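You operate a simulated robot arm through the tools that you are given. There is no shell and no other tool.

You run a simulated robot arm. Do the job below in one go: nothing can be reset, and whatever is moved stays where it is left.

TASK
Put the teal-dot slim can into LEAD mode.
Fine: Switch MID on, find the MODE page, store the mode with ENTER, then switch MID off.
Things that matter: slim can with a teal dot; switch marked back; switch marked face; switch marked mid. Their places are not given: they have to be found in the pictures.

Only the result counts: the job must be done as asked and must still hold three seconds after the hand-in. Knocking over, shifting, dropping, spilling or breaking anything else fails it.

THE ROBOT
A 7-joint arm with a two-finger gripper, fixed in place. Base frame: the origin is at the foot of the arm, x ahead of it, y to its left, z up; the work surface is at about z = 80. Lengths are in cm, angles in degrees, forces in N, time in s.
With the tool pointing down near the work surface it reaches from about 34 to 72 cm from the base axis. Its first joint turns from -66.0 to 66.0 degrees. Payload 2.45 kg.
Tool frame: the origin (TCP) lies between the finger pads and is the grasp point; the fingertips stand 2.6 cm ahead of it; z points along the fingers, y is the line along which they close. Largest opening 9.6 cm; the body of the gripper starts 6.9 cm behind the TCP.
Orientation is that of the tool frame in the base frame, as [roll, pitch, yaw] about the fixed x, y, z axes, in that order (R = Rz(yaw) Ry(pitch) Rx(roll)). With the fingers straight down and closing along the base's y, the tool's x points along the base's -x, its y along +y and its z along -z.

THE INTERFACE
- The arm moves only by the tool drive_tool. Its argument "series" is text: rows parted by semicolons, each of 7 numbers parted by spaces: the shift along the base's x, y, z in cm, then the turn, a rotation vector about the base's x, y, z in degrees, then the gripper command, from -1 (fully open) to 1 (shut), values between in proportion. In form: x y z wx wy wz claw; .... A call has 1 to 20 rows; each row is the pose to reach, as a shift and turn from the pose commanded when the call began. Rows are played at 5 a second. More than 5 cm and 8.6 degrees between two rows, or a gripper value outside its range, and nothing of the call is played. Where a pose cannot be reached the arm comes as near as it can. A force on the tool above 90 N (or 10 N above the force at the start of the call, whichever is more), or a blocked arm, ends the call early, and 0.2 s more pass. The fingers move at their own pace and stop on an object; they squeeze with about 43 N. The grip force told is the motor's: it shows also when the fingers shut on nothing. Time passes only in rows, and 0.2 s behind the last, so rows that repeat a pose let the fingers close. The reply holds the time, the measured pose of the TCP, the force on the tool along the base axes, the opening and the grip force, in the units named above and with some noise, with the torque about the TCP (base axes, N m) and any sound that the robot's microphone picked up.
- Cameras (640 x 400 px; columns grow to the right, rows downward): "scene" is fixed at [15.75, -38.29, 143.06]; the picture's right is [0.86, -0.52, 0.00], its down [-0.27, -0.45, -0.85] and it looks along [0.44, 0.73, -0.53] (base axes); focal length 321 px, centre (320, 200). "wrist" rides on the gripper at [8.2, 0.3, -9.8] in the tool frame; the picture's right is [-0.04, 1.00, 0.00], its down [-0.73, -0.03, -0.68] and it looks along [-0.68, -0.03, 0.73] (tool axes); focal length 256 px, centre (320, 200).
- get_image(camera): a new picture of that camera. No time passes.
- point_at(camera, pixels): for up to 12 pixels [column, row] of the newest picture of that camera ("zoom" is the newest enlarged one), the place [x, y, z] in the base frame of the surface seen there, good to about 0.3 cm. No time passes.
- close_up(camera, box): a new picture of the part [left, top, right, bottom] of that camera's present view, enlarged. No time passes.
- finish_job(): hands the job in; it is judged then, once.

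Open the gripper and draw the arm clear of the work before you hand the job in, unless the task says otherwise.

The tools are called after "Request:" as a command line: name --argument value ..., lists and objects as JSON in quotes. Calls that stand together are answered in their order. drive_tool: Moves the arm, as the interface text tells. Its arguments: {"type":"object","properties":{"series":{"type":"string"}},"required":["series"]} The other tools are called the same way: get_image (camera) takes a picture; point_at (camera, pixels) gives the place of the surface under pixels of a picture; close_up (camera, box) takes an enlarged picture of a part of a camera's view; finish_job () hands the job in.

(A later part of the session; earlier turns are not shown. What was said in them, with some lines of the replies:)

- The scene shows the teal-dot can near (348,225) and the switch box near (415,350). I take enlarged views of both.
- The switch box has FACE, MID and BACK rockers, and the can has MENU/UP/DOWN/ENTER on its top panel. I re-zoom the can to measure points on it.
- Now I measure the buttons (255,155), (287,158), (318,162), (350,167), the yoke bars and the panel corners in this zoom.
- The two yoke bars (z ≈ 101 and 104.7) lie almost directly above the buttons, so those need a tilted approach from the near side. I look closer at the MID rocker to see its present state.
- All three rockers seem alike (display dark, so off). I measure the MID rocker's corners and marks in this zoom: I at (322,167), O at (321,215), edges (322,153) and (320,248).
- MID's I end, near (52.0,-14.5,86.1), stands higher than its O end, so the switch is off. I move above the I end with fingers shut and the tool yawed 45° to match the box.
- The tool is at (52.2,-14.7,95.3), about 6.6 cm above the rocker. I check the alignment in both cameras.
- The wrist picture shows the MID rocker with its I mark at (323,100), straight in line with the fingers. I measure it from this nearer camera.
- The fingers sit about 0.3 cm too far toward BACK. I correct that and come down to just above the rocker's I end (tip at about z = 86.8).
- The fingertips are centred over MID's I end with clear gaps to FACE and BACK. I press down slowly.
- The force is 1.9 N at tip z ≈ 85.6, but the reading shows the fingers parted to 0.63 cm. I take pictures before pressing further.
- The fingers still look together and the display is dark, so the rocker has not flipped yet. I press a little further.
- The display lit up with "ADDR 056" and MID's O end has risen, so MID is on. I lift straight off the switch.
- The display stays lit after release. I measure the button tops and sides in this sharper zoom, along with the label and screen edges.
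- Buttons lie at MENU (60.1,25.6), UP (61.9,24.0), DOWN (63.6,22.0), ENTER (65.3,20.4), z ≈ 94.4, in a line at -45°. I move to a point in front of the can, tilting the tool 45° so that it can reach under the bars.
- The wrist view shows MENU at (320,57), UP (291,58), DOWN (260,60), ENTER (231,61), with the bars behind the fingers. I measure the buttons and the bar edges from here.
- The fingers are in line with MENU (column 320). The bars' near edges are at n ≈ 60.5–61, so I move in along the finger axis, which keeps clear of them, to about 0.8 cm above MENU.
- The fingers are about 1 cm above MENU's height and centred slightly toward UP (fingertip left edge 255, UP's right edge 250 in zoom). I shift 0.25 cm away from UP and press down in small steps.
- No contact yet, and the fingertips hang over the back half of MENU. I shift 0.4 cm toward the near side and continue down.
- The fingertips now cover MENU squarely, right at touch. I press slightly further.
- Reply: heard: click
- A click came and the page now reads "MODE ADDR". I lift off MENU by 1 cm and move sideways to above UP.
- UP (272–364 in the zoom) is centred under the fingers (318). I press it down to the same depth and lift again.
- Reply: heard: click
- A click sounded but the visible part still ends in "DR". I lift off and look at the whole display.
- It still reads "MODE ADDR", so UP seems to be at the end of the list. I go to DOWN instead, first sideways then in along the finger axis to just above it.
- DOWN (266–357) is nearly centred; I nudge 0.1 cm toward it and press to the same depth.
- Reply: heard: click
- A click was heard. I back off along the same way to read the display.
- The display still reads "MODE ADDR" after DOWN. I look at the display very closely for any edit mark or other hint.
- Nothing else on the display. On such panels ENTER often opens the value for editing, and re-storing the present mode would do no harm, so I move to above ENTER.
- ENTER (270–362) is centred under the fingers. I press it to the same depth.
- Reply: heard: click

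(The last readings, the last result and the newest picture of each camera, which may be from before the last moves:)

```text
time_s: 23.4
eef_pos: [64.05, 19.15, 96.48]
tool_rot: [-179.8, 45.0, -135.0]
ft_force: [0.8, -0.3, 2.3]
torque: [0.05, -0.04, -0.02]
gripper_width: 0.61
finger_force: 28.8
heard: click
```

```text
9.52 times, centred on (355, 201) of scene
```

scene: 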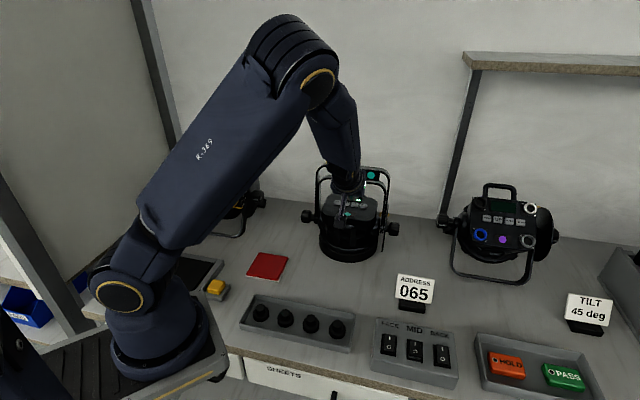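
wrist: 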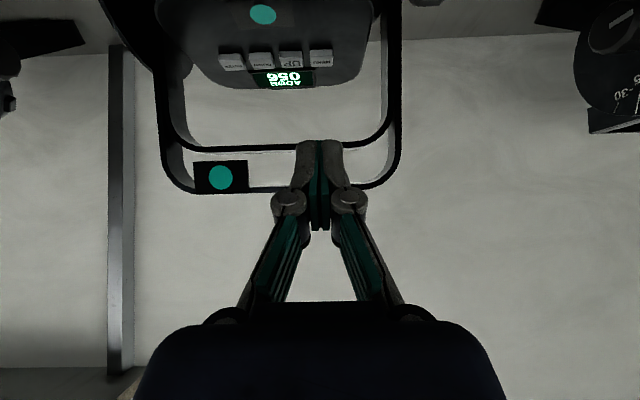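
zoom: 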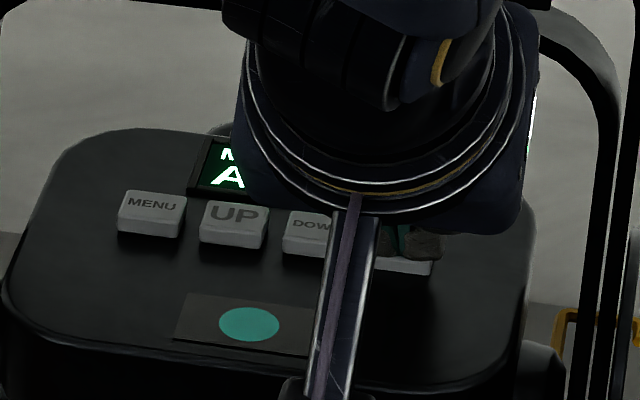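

The title changed to "MODE SET", so editing is now open. I lift and move back to above DOWN.

Request:
drive_tool --series "0 0 0.5 0 0 0 1; 0 0 1.0 0 0 0 1; -0.9 0.9 1.1 0 0 0 1; -1.74 1.74 1.0 0 0 0 1; -1.74 1.74 0.65 0 0 0 1; -1.74 1.74 0.65 0 0 0 1"

Request:
close_up --camera "wrist" --box '[220, 50, 420, 200]'

```text
time_s: 24.8
eef_pos: [62.27, 20.78, 97.09]
tool_rot: [180.0, 45.0, -135.0]
ft_force: [0.1, 0.2, 0.6]
torque: [0.05, 0.0, 0.0]
gripper_width: 0.01
finger_force: 28.3
```

```text
2.67 times, centred on (320, 125) of wrist
```

zoom: 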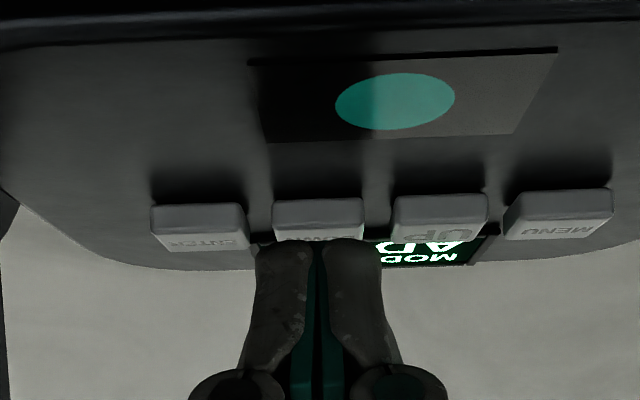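

DOWN (272–364) is centred under the fingers at 318. I press it.

Request:
drive_tool --series "0 0 -0.3 0 0 0 1; 0 0 -0.5 0 0 0 1; 0 0 -0.6 0 0 0 1; 0 0 -0.65 0 0 0 1"

Request:
close_up --camera "wrist" --box '[220, 50, 420, 200]'

```text
time_s: 25.8
eef_pos: [62.3, 20.85, 96.5]
tool_rot: [-179.9, 45.1, -134.9]
ft_force: [-2.1, 1.7, 4.1]
torque: [0.04, -0.01, 0.04]
gripper_width: 0.59
finger_force: 27.9
heard: click
```

```text
2.67 times, centred on (320, 125) of wrist
```

zoom: 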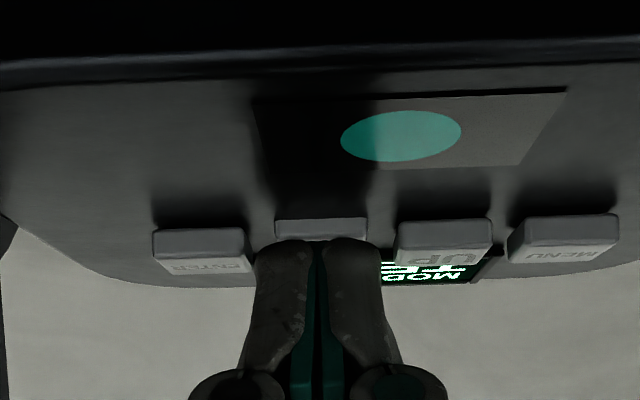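

The value changed. I back off to read it.

Request:
drive_tool --series "0 0 0.5 0 0 0 1; 0 0 1 0 0 0 1; -1.5 -1.5 2.5 0 0 0 1; -3 -3 4 0 0 0 1; -4.5 -4.5 5.5 0 0 0 1; -4.5 -4.5 5.5 0 0 0 1"

Request:
close_up --camera "wrist" --box '[220, 0, 420, 150]'

```text
time_s: 27.2
eef_pos: [57.58, 16.25, 102.08]
tool_rot: [-180.0, 45.1, -134.9]
ft_force: [-0.8, -0.1, 0.0]
torque: [0.0, -0.01, 0.02]
gripper_width: 0.0
finger_force: 28.6
```

```text
2.67 times, centred on (320, 75) of wrist
```

zoom: 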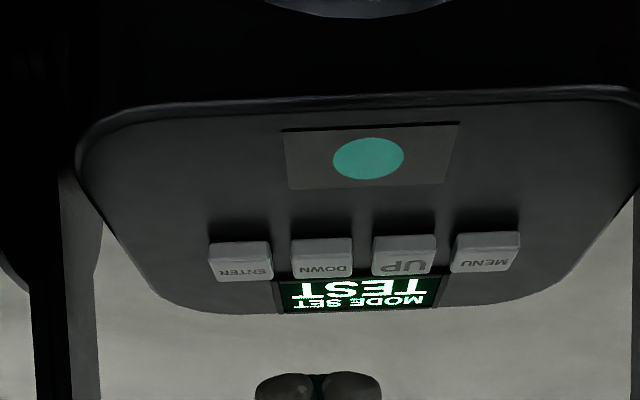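

It shows "MODE SET TEST". I go back in and press DOWN once more.

Request:
drive_tool --series "1.5 1.5 -1.3 0 0 0 1; 3 3 -2.8 0 0 0 1; 4.5 4.5 -4.2 0 0 0 1; 4.5 4.5 -4.85 0 0 0 1; 4.5 4.5 -4.85 0 0 0 1; 4.5 4.5 -5.15 0 0 0 1; 4.5 4.5 -5.35 0 0 0 1; 4.5 4.5 -5.45 0 0 0 1; 4.5 4.5 -5.5 0 0 0 1"

Request:
close_up --camera "wrist" --box '[220, 50, 420, 200]'

```text
time_s: 29.2
eef_pos: [62.32, 20.92, 96.52]
tool_rot: [-179.9, 44.9, -135.0]
ft_force: [-0.7, -0.1, 2.5]
torque: [-0.01, 0.0, -0.02]
gripper_width: 0.61
finger_force: 28.5
heard: click
```

```text
2.67 times, centred on (320, 125) of wrist
```

zoom: 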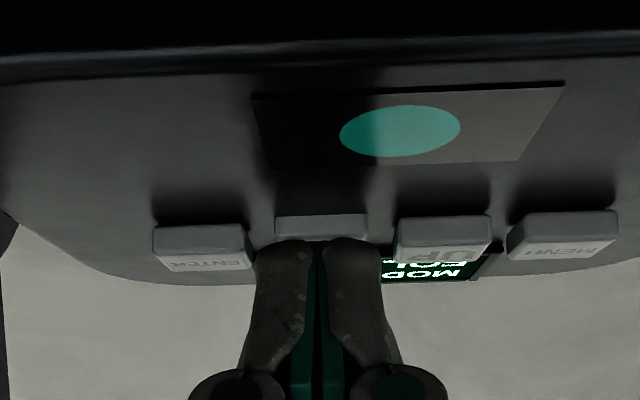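

The value changed again (looks like "?OL…"). I back off to read it.

Request:
drive_tool --series "0 0 0.5 0 0 0 1; 0 0 1 0 0 0 1; -1.5 -1.5 2.5 0 0 0 1; -3 -3 4 0 0 0 1; -4.5 -4.5 5.5 0 0 0 1; -4.5 -4.5 5.5 0 0 0 1"

Request:
close_up --camera "wrist" --box '[220, 0, 420, 150]'

```text
time_s: 30.6
eef_pos: [57.78, 16.53, 102.05]
tool_rot: [-180.0, 44.9, -134.9]
ft_force: [-0.1, -0.4, -0.2]
torque: [0.0, 0.02, -0.01]
gripper_width: 0.01
finger_force: 28.7
```

```text
2.67 times, centred on (320, 75) of wrist
```

zoom: 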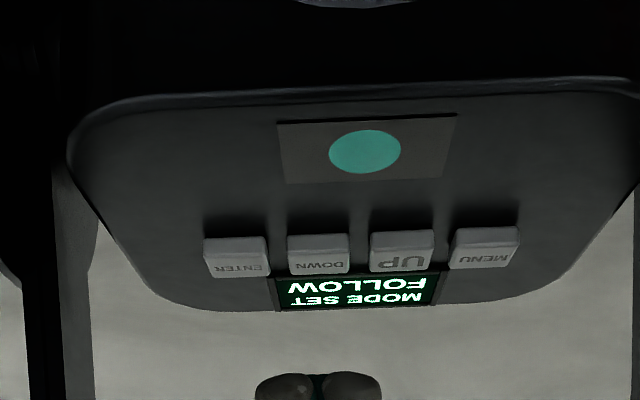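

It shows "MODE SET FOLLOW". I press DOWN once more.

Request:
drive_tool --series "1.5 1.5 -1.3 0 0 0 1; 3 3 -2.8 0 0 0 1; 4.5 4.5 -4.2 0 0 0 1; 4.5 4.5 -4.85 0 0 0 1; 4.5 4.5 -4.85 0 0 0 1; 4.5 4.5 -5.15 0 0 0 1; 4.5 4.5 -5.35 0 0 0 1; 4.5 4.5 -5.45 0 0 0 1; 4.5 4.5 -5.5 0 0 0 1"

Request:
close_up --camera "wrist" --box '[220, 50, 420, 200]'

```text
time_s: 32.6
eef_pos: [62.32, 20.88, 96.39]
tool_rot: [-179.9, 45.0, -134.9]
ft_force: [1.5, 0.6, 2.8]
torque: [0.0, -0.06, 0.0]
gripper_width: 0.61
finger_force: 28.6
heard: click
```

```text
2.67 times, centred on (320, 125) of wrist
```

zoom: 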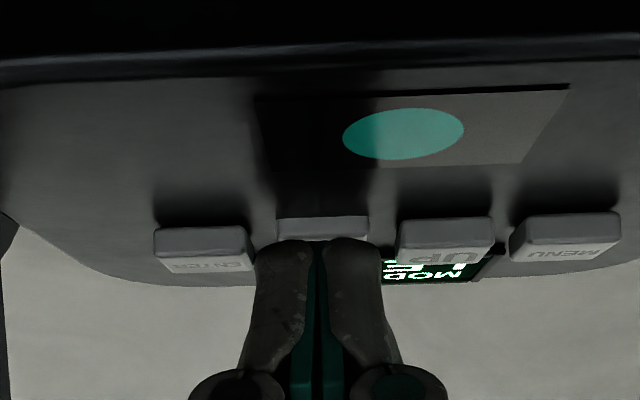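

The value changed again, starting with what seems "LE". I lift off and slide over above ENTER, where the whole display is visible to the wrist camera.

Request:
drive_tool --series "0 0 0.5 0 0 0 1; 0 0 1.0 0 0 0 1; 0.9 -0.9 1.1 0 0 0 1; 1.74 -1.74 1.0 0 0 0 1; 1.74 -1.74 0.65 0 0 0 1; 1.74 -1.74 0.65 0 0 0 1"

Request:
close_up --camera "wrist" --box '[220, 50, 420, 200]'

Request:
close_up --camera "scene" --box '[325, 180, 385, 222]'

```text
time_s: 34.0
eef_pos: [64.05, 19.03, 97.13]
tool_rot: [180.0, 44.9, -135.1]
ft_force: [0.1, 1.0, -0.3]
torque: [0.0, 0.02, -0.01]
gripper_width: 0.0
finger_force: 28.3
```

```text
2.67 times, centred on (320, 125) of wrist
```

zoom: 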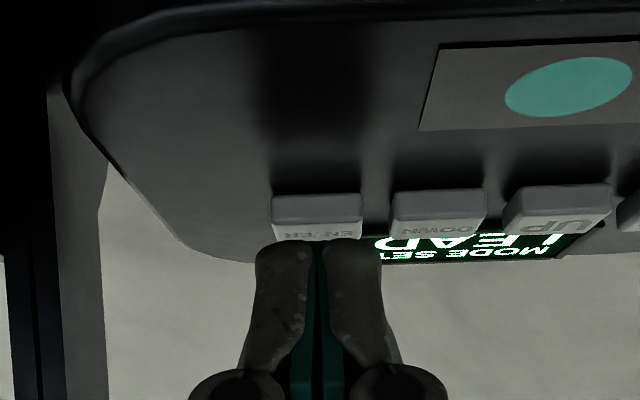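

```text
9.52 times, centred on (355, 201) of scene
```

zoom: 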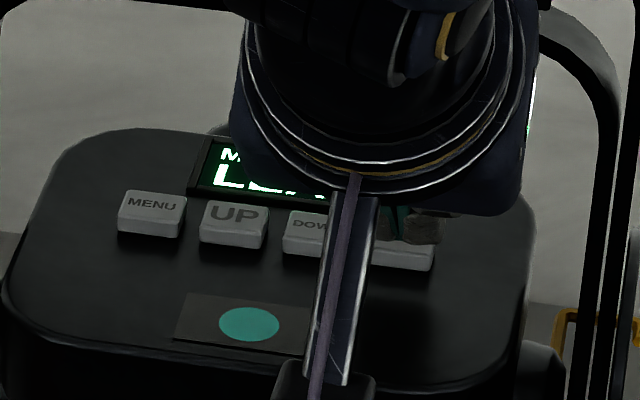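

The display reads "MODE SET LEAD" and ENTER is centred under the fingers. I press ENTER to store it.

Request:
drive_tool --series "0 0 -0.3 0 0 0 1; 0 0 -0.5 0 0 0 1; 0 0 -0.6 0 0 0 1; 0 0 -0.65 0 0 0 1"

Request:
close_up --camera "wrist" --box '[220, 50, 420, 200]'

```text
time_s: 35.0
eef_pos: [63.98, 19.09, 96.49]
tool_rot: [-179.9, 45.2, -135.0]
ft_force: [-1.1, 1.4, 4.0]
torque: [0.05, -0.04, 0.01]
gripper_width: 0.61
finger_force: 28.7
heard: click
```

```text
2.67 times, centred on (320, 125) of wrist
```

zoom: 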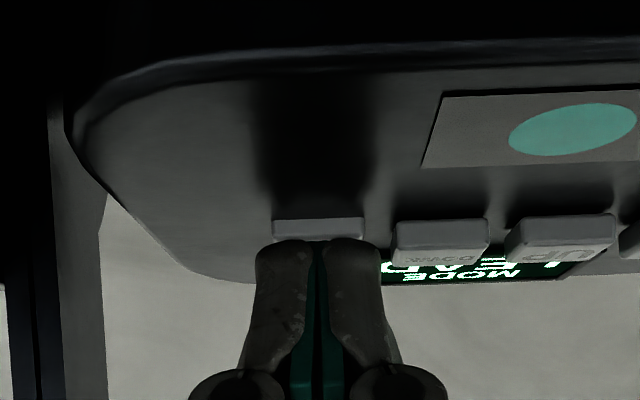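

The title went back to "MODE" with "LEAD", so it is stored. I lift off and withdraw along the finger axis, then check the display.

Request:
drive_tool --series "0 0 0.5 0 0 0 1; 0 0 1 0 0 0 1; -1.5 -1.5 2.5 0 0 0 1; -3 -3 4 0 0 0 1; -4.5 -4.5 5.5 0 0 0 1; -6.5 -6.5 8 0 0 0 1; -8.5 -8.5 10.5 0 0 0 1; -8.5 -8.5 10.5 0 0 0 1"

Request:
close_up --camera "wrist" --box '[220, 0, 420, 150]'

Request:
close_up --camera "scene" --box '[325, 180, 385, 222]'

```text
time_s: 36.8
eef_pos: [55.64, 10.58, 106.94]
tool_rot: [-179.9, 44.9, -134.8]
ft_force: [0.2, 0.1, -0.1]
torque: [0.0, 0.03, 0.04]
gripper_width: 0.0
finger_force: 28.1
```

```text
2.67 times, centred on (320, 75) of wrist
```

zoom: 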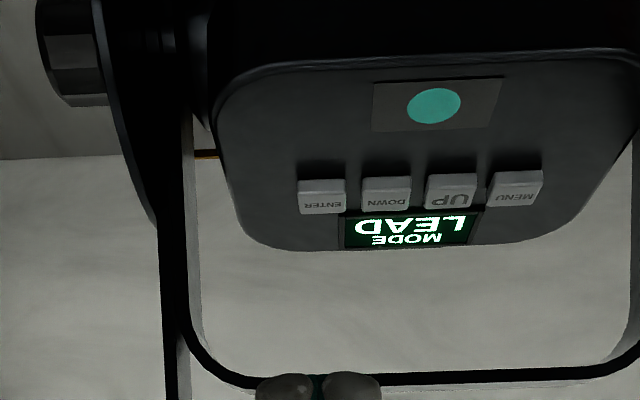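

```text
9.52 times, centred on (355, 201) of scene
```

zoom: 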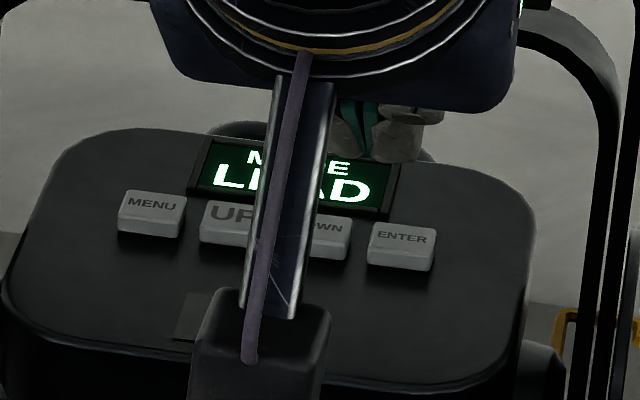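

"MODE LEAD" is shown and stored. I now go back over the MID switch's O end, turning the tool upright again.

Request:
drive_tool --series "-0.7 -3.4 0 -4 4 0 1; -1.4 -6.8 0 -8 8 0 1; -2.1 -10.2 0 -12 12 0 1; -2.8 -13.6 -1 -16 16 0 1; -3.5 -17 -2.5 -20 20 0 1; -4.2 -20.4 -4.5 -24 24 0 1; -4.9 -23.8 -6.5 -28 28 0 1; -5.63 -27.19 -8.9 -31.8 31.8 0 1; -5.63 -27.19 -8.9 -31.8 31.8 0 1; -5.63 -27.19 -8.9 -31.8 31.8 0 1"

Request:
close_up --camera "wrist" --box '[220, 20, 420, 170]'

Request:
close_up --camera "scene" --box '[330, 190, 375, 222]'

Request:
close_up --camera "scene" --box '[360, 280, 470, 390]'

```text
time_s: 39.0
eef_pos: [50.08, -16.53, 97.95]
tool_rot: [179.9, 0.0, -135.0]
ft_force: [0.4, -0.4, 0.0]
torque: [0.01, 0.01, 0.02]
gripper_width: 0.0
finger_force: 28.4
```

```text
2.67 times, centred on (320, 95) of wrist
```

zoom: 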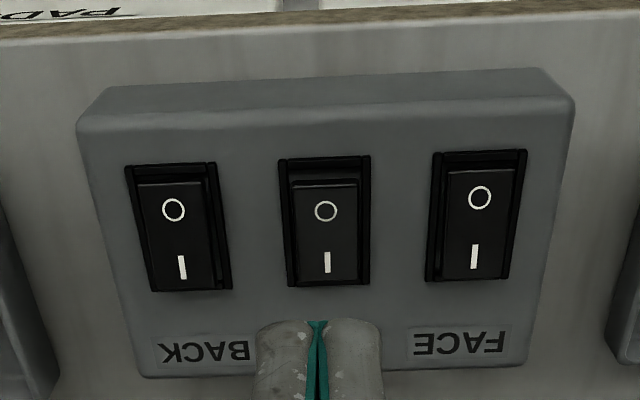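

```text
12.50 times, centred on (352, 206) of scene
```

zoom: 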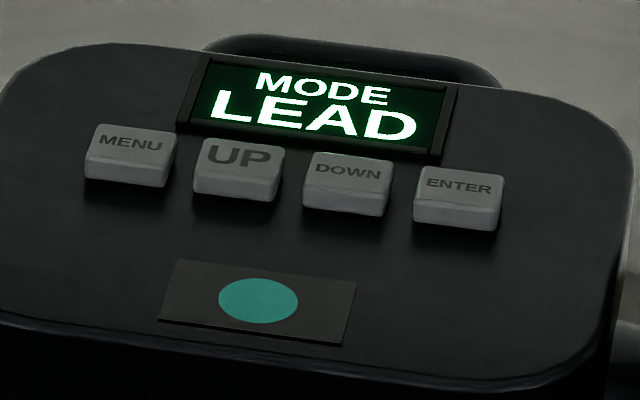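

```text
3.64 times, centred on (415, 335) of scene
```

zoom: 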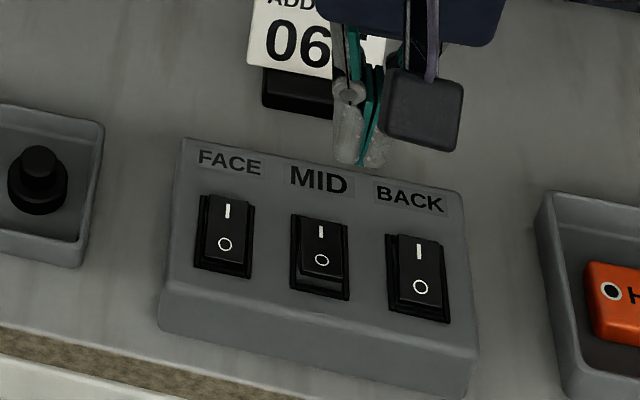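

The display holds "MODE LEAD" and the MID rocker stands with its O end raised. I measure the O end in this zoom before pressing.

Request:
point_at --camera "zoom" --pixels '[[321, 232], [321, 246], [321, 260], [319, 272], [300, 255], [340, 262], [318, 290]]'

```text
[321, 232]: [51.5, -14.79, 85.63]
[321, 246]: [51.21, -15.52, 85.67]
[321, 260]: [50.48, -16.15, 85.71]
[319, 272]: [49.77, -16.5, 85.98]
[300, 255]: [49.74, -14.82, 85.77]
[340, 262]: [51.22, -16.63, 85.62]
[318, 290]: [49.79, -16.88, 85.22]
```

The O end is at about (49.8,-16.5,86.0), right under the fingertips. I come down to just above it.

Request:
drive_tool --series "0 0 -3 0 0 0 1; 0 0 -6 0 0 0 1; 0 0 -7.5 0 0 0 1; 0 0 -8.2 0 0 0 1; 0 0 -8.2 0 0 0 1"

Request:
close_up --camera "wrist" --box '[220, 50, 420, 200]'

Request:
close_up --camera "scene" --box '[370, 290, 460, 390]'

```text
time_s: 40.2
eef_pos: [50.06, -16.58, 89.78]
tool_rot: [180.0, -0.1, -135.0]
ft_force: [0.1, 0.3, -0.3]
torque: [0.01, 0.01, 0.01]
gripper_width: 0.0
finger_force: 28.4
```

```text
2.67 times, centred on (320, 125) of wrist
```

zoom: 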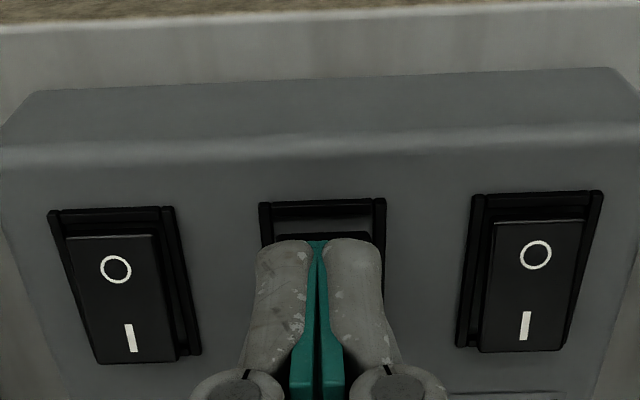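

```text
4.00 times, centred on (415, 340) of scene
```

zoom: 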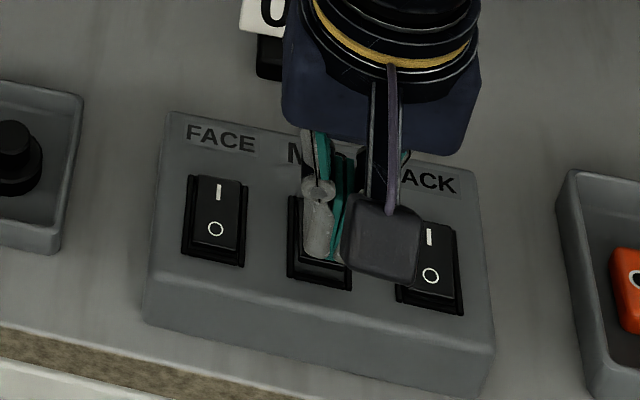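

The fingers are centred on MID (frame 260–386) over its O end. I nudge 0.2 cm nearer and press down slowly.

Request:
drive_tool --series "-0.15 -0.15 -0.5 0 0 0 1; -0.15 -0.15 -1 0 0 0 1; -0.15 -0.15 -1.3 0 0 0 1; -0.15 -0.15 -1.6 0 0 0 1; -0.15 -0.15 -1.8 0 0 0 1"

Request:
close_up --camera "scene" --box '[330, 190, 375, 222]'

Request:
close_up --camera "wrist" --box '[220, 50, 420, 200]'

```text
time_s: 41.4
eef_pos: [49.79, -16.74, 88.15]
tool_rot: [-180.0, 0.0, -135.0]
ft_force: [-0.9, -0.7, 1.1]
torque: [0.01, 0.05, 0.0]
gripper_width: 0.0
finger_force: 28.6
```

```text
12.50 times, centred on (352, 206) of scene
```

zoom: 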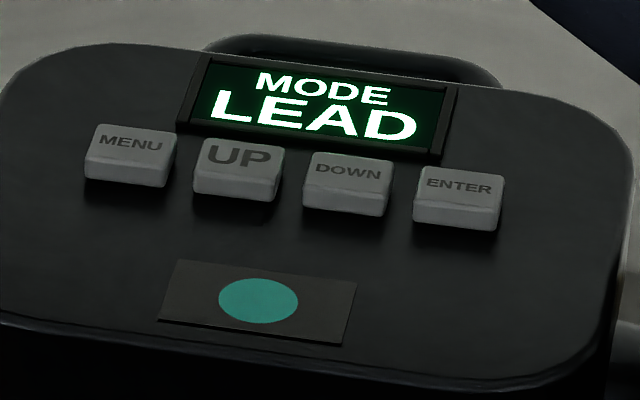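

```text
2.67 times, centred on (320, 125) of wrist
```

zoom: 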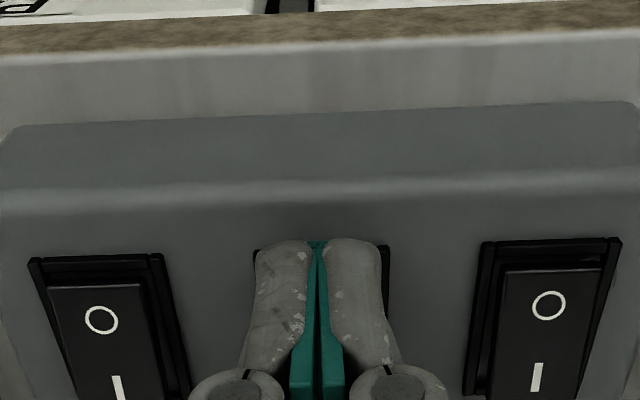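

The display is still lit with only 1 N of force, so I press further.

Request:
drive_tool --series "0 0 -0.15 0 0 0 1; 0 0 -0.3 0 0 0 1; 0 0 -0.4 0 0 0 1"

Request:
close_up --camera "scene" --box '[330, 190, 375, 222]'

```text
time_s: 42.2
eef_pos: [49.83, -16.67, 88.05]
tool_rot: [-179.9, 0.0, -134.9]
ft_force: [-19.9, 7.4, 63.5]
torque: [0.72, -0.01, 0.21]
gripper_width: 0.58
finger_force: 28.4
```

```text
12.50 times, centred on (352, 206) of scene
```

zoom: 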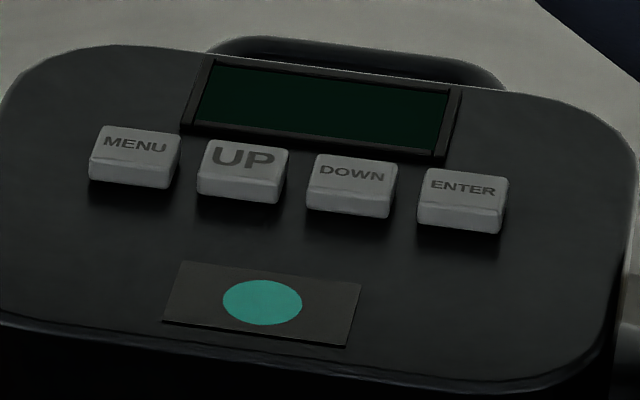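

The display is dark: MID is off. The force rose to 63 N, so I release at once by lifting straight up.

Request:
drive_tool --series "0 0 0.5 0 0 0 1; 0 0 2 0 0 0 1; 0 0 6 0 0 0 1; 0 0 10 0 0 0 1; 0 0 14 0 0 0 1; 0 0 14 0 0 0 1"

Request:
close_up --camera "scene" --box '[330, 190, 375, 222]'

Request:
close_up --camera "scene" --box '[365, 310, 465, 390]'

Request:
close_up --camera "wrist" --box '[220, 50, 420, 200]'

```text
time_s: 43.6
eef_pos: [49.85, -16.84, 101.74]
tool_rot: [-180.0, 0.0, -135.0]
ft_force: [0.1, 1.1, -0.2]
torque: [-0.03, 0.01, 0.01]
gripper_width: 0.0
finger_force: 28.8
```

```text
12.50 times, centred on (352, 206) of scene
```

zoom: 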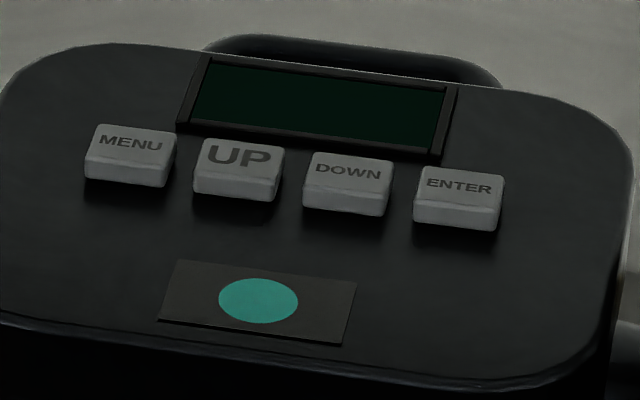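

```text
5.00 times, centred on (415, 350) of scene
```

zoom: 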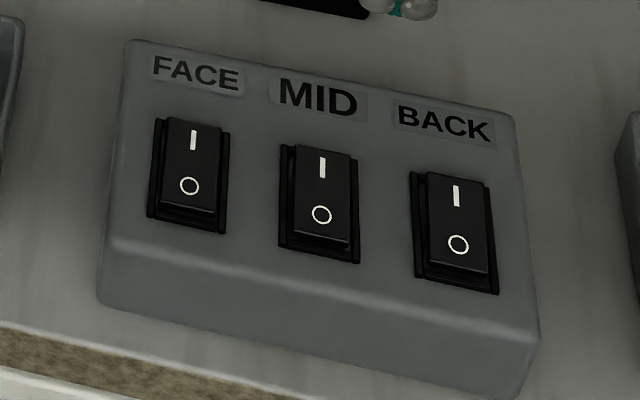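

```text
2.67 times, centred on (320, 125) of wrist
```

zoom: 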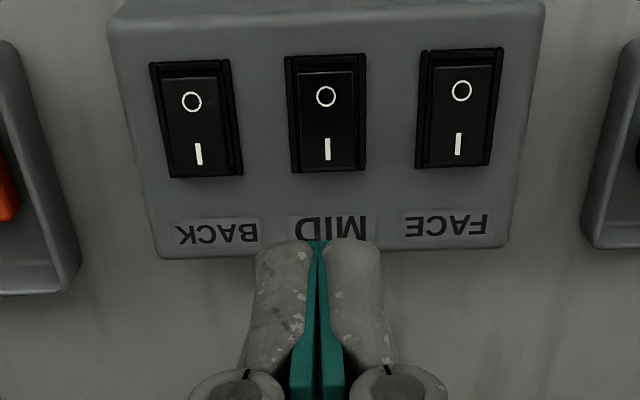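

All three rockers look as at the start, the display is dark, and the can and box sit at the same pixels as before. I draw the arm back to its starting place and open the gripper.

Request:
drive_tool --series "-1.5 2 2 0 0 -5 1; -3 4 4 0 0 -10 1; -5 6.3 6 0 0 -15 1; -7 8.6 8 0 0 -20 0.5; -9 11 10 0 0 -25 0; -11 13.4 12 0 0 -30 -0.5; -13 15.8 13.5 0 0 -35 -1; -14.5 18 14.5 0 0 -40 -1; -15.8 20.4 15 0 0 -45 -1; -15.8 20.4 15 0 0 -45 -1; -15.8 20.4 15 0 0 -45 -1; -15.8 20.4 15 0 0 -45 -1"

Request:
get_image --camera "scene"

Request:
get_image --camera "wrist"

```text
time_s: 46.2
eef_pos: [34.08, 3.48, 116.56]
tool_rot: [180.0, 0.0, 179.9]
ft_force: [-0.1, 0.0, 0.2]
torque: [-0.01, 0.0, -0.02]
gripper_width: 9.57
finger_force: 0.0
```

```text
taken
```

scene: 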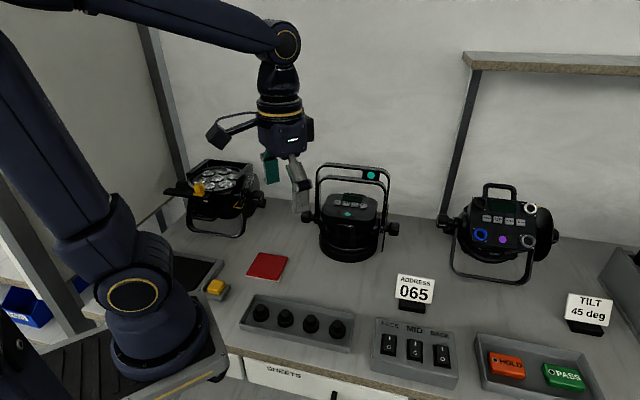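

```text
taken
```

wrist: 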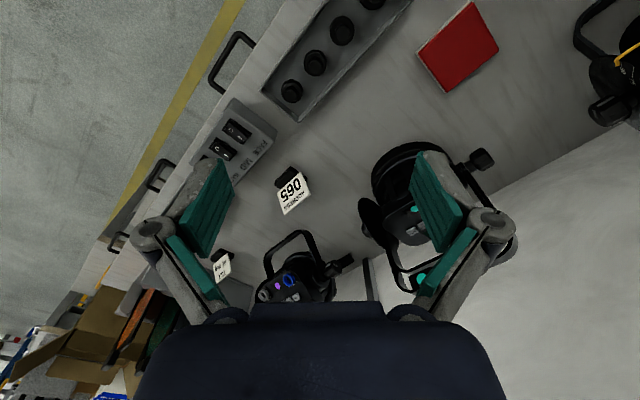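

The scene matches the start picture: can at (348,225), box at (415,350), MID off, gripper open and the arm clear. LEAD was stored before switching off, so I hand the job in.

Request:
finish_job

```text
The job is handed in.
```

The teal-dot slim can is now in LEAD mode, and the job is handed in. The display read "MODE LEAD" after I pressed ENTER, and it still did until I switched MID off.

- **Sequence:** I switched MID on and pressed MENU to reach the MODE page. ENTER opened the setting, three presses of DOWN brought it to LEAD, and ENTER stored it. Then I switched MID off.
- **Extra presses:** Before opening the setting I pressed UP and DOWN once each on the MODE page. Neither changed anything.
- **Force:** Switching MID off briefly took about 63 N on the switch. The box and can appear in exactly the same place in the pictures afterwards.
- **Left alone:** FACE and BACK are still off. I did not change the can's address (056), though a card on the bench says 065.
- **Arm:** It is back at its starting place with the gripper open.
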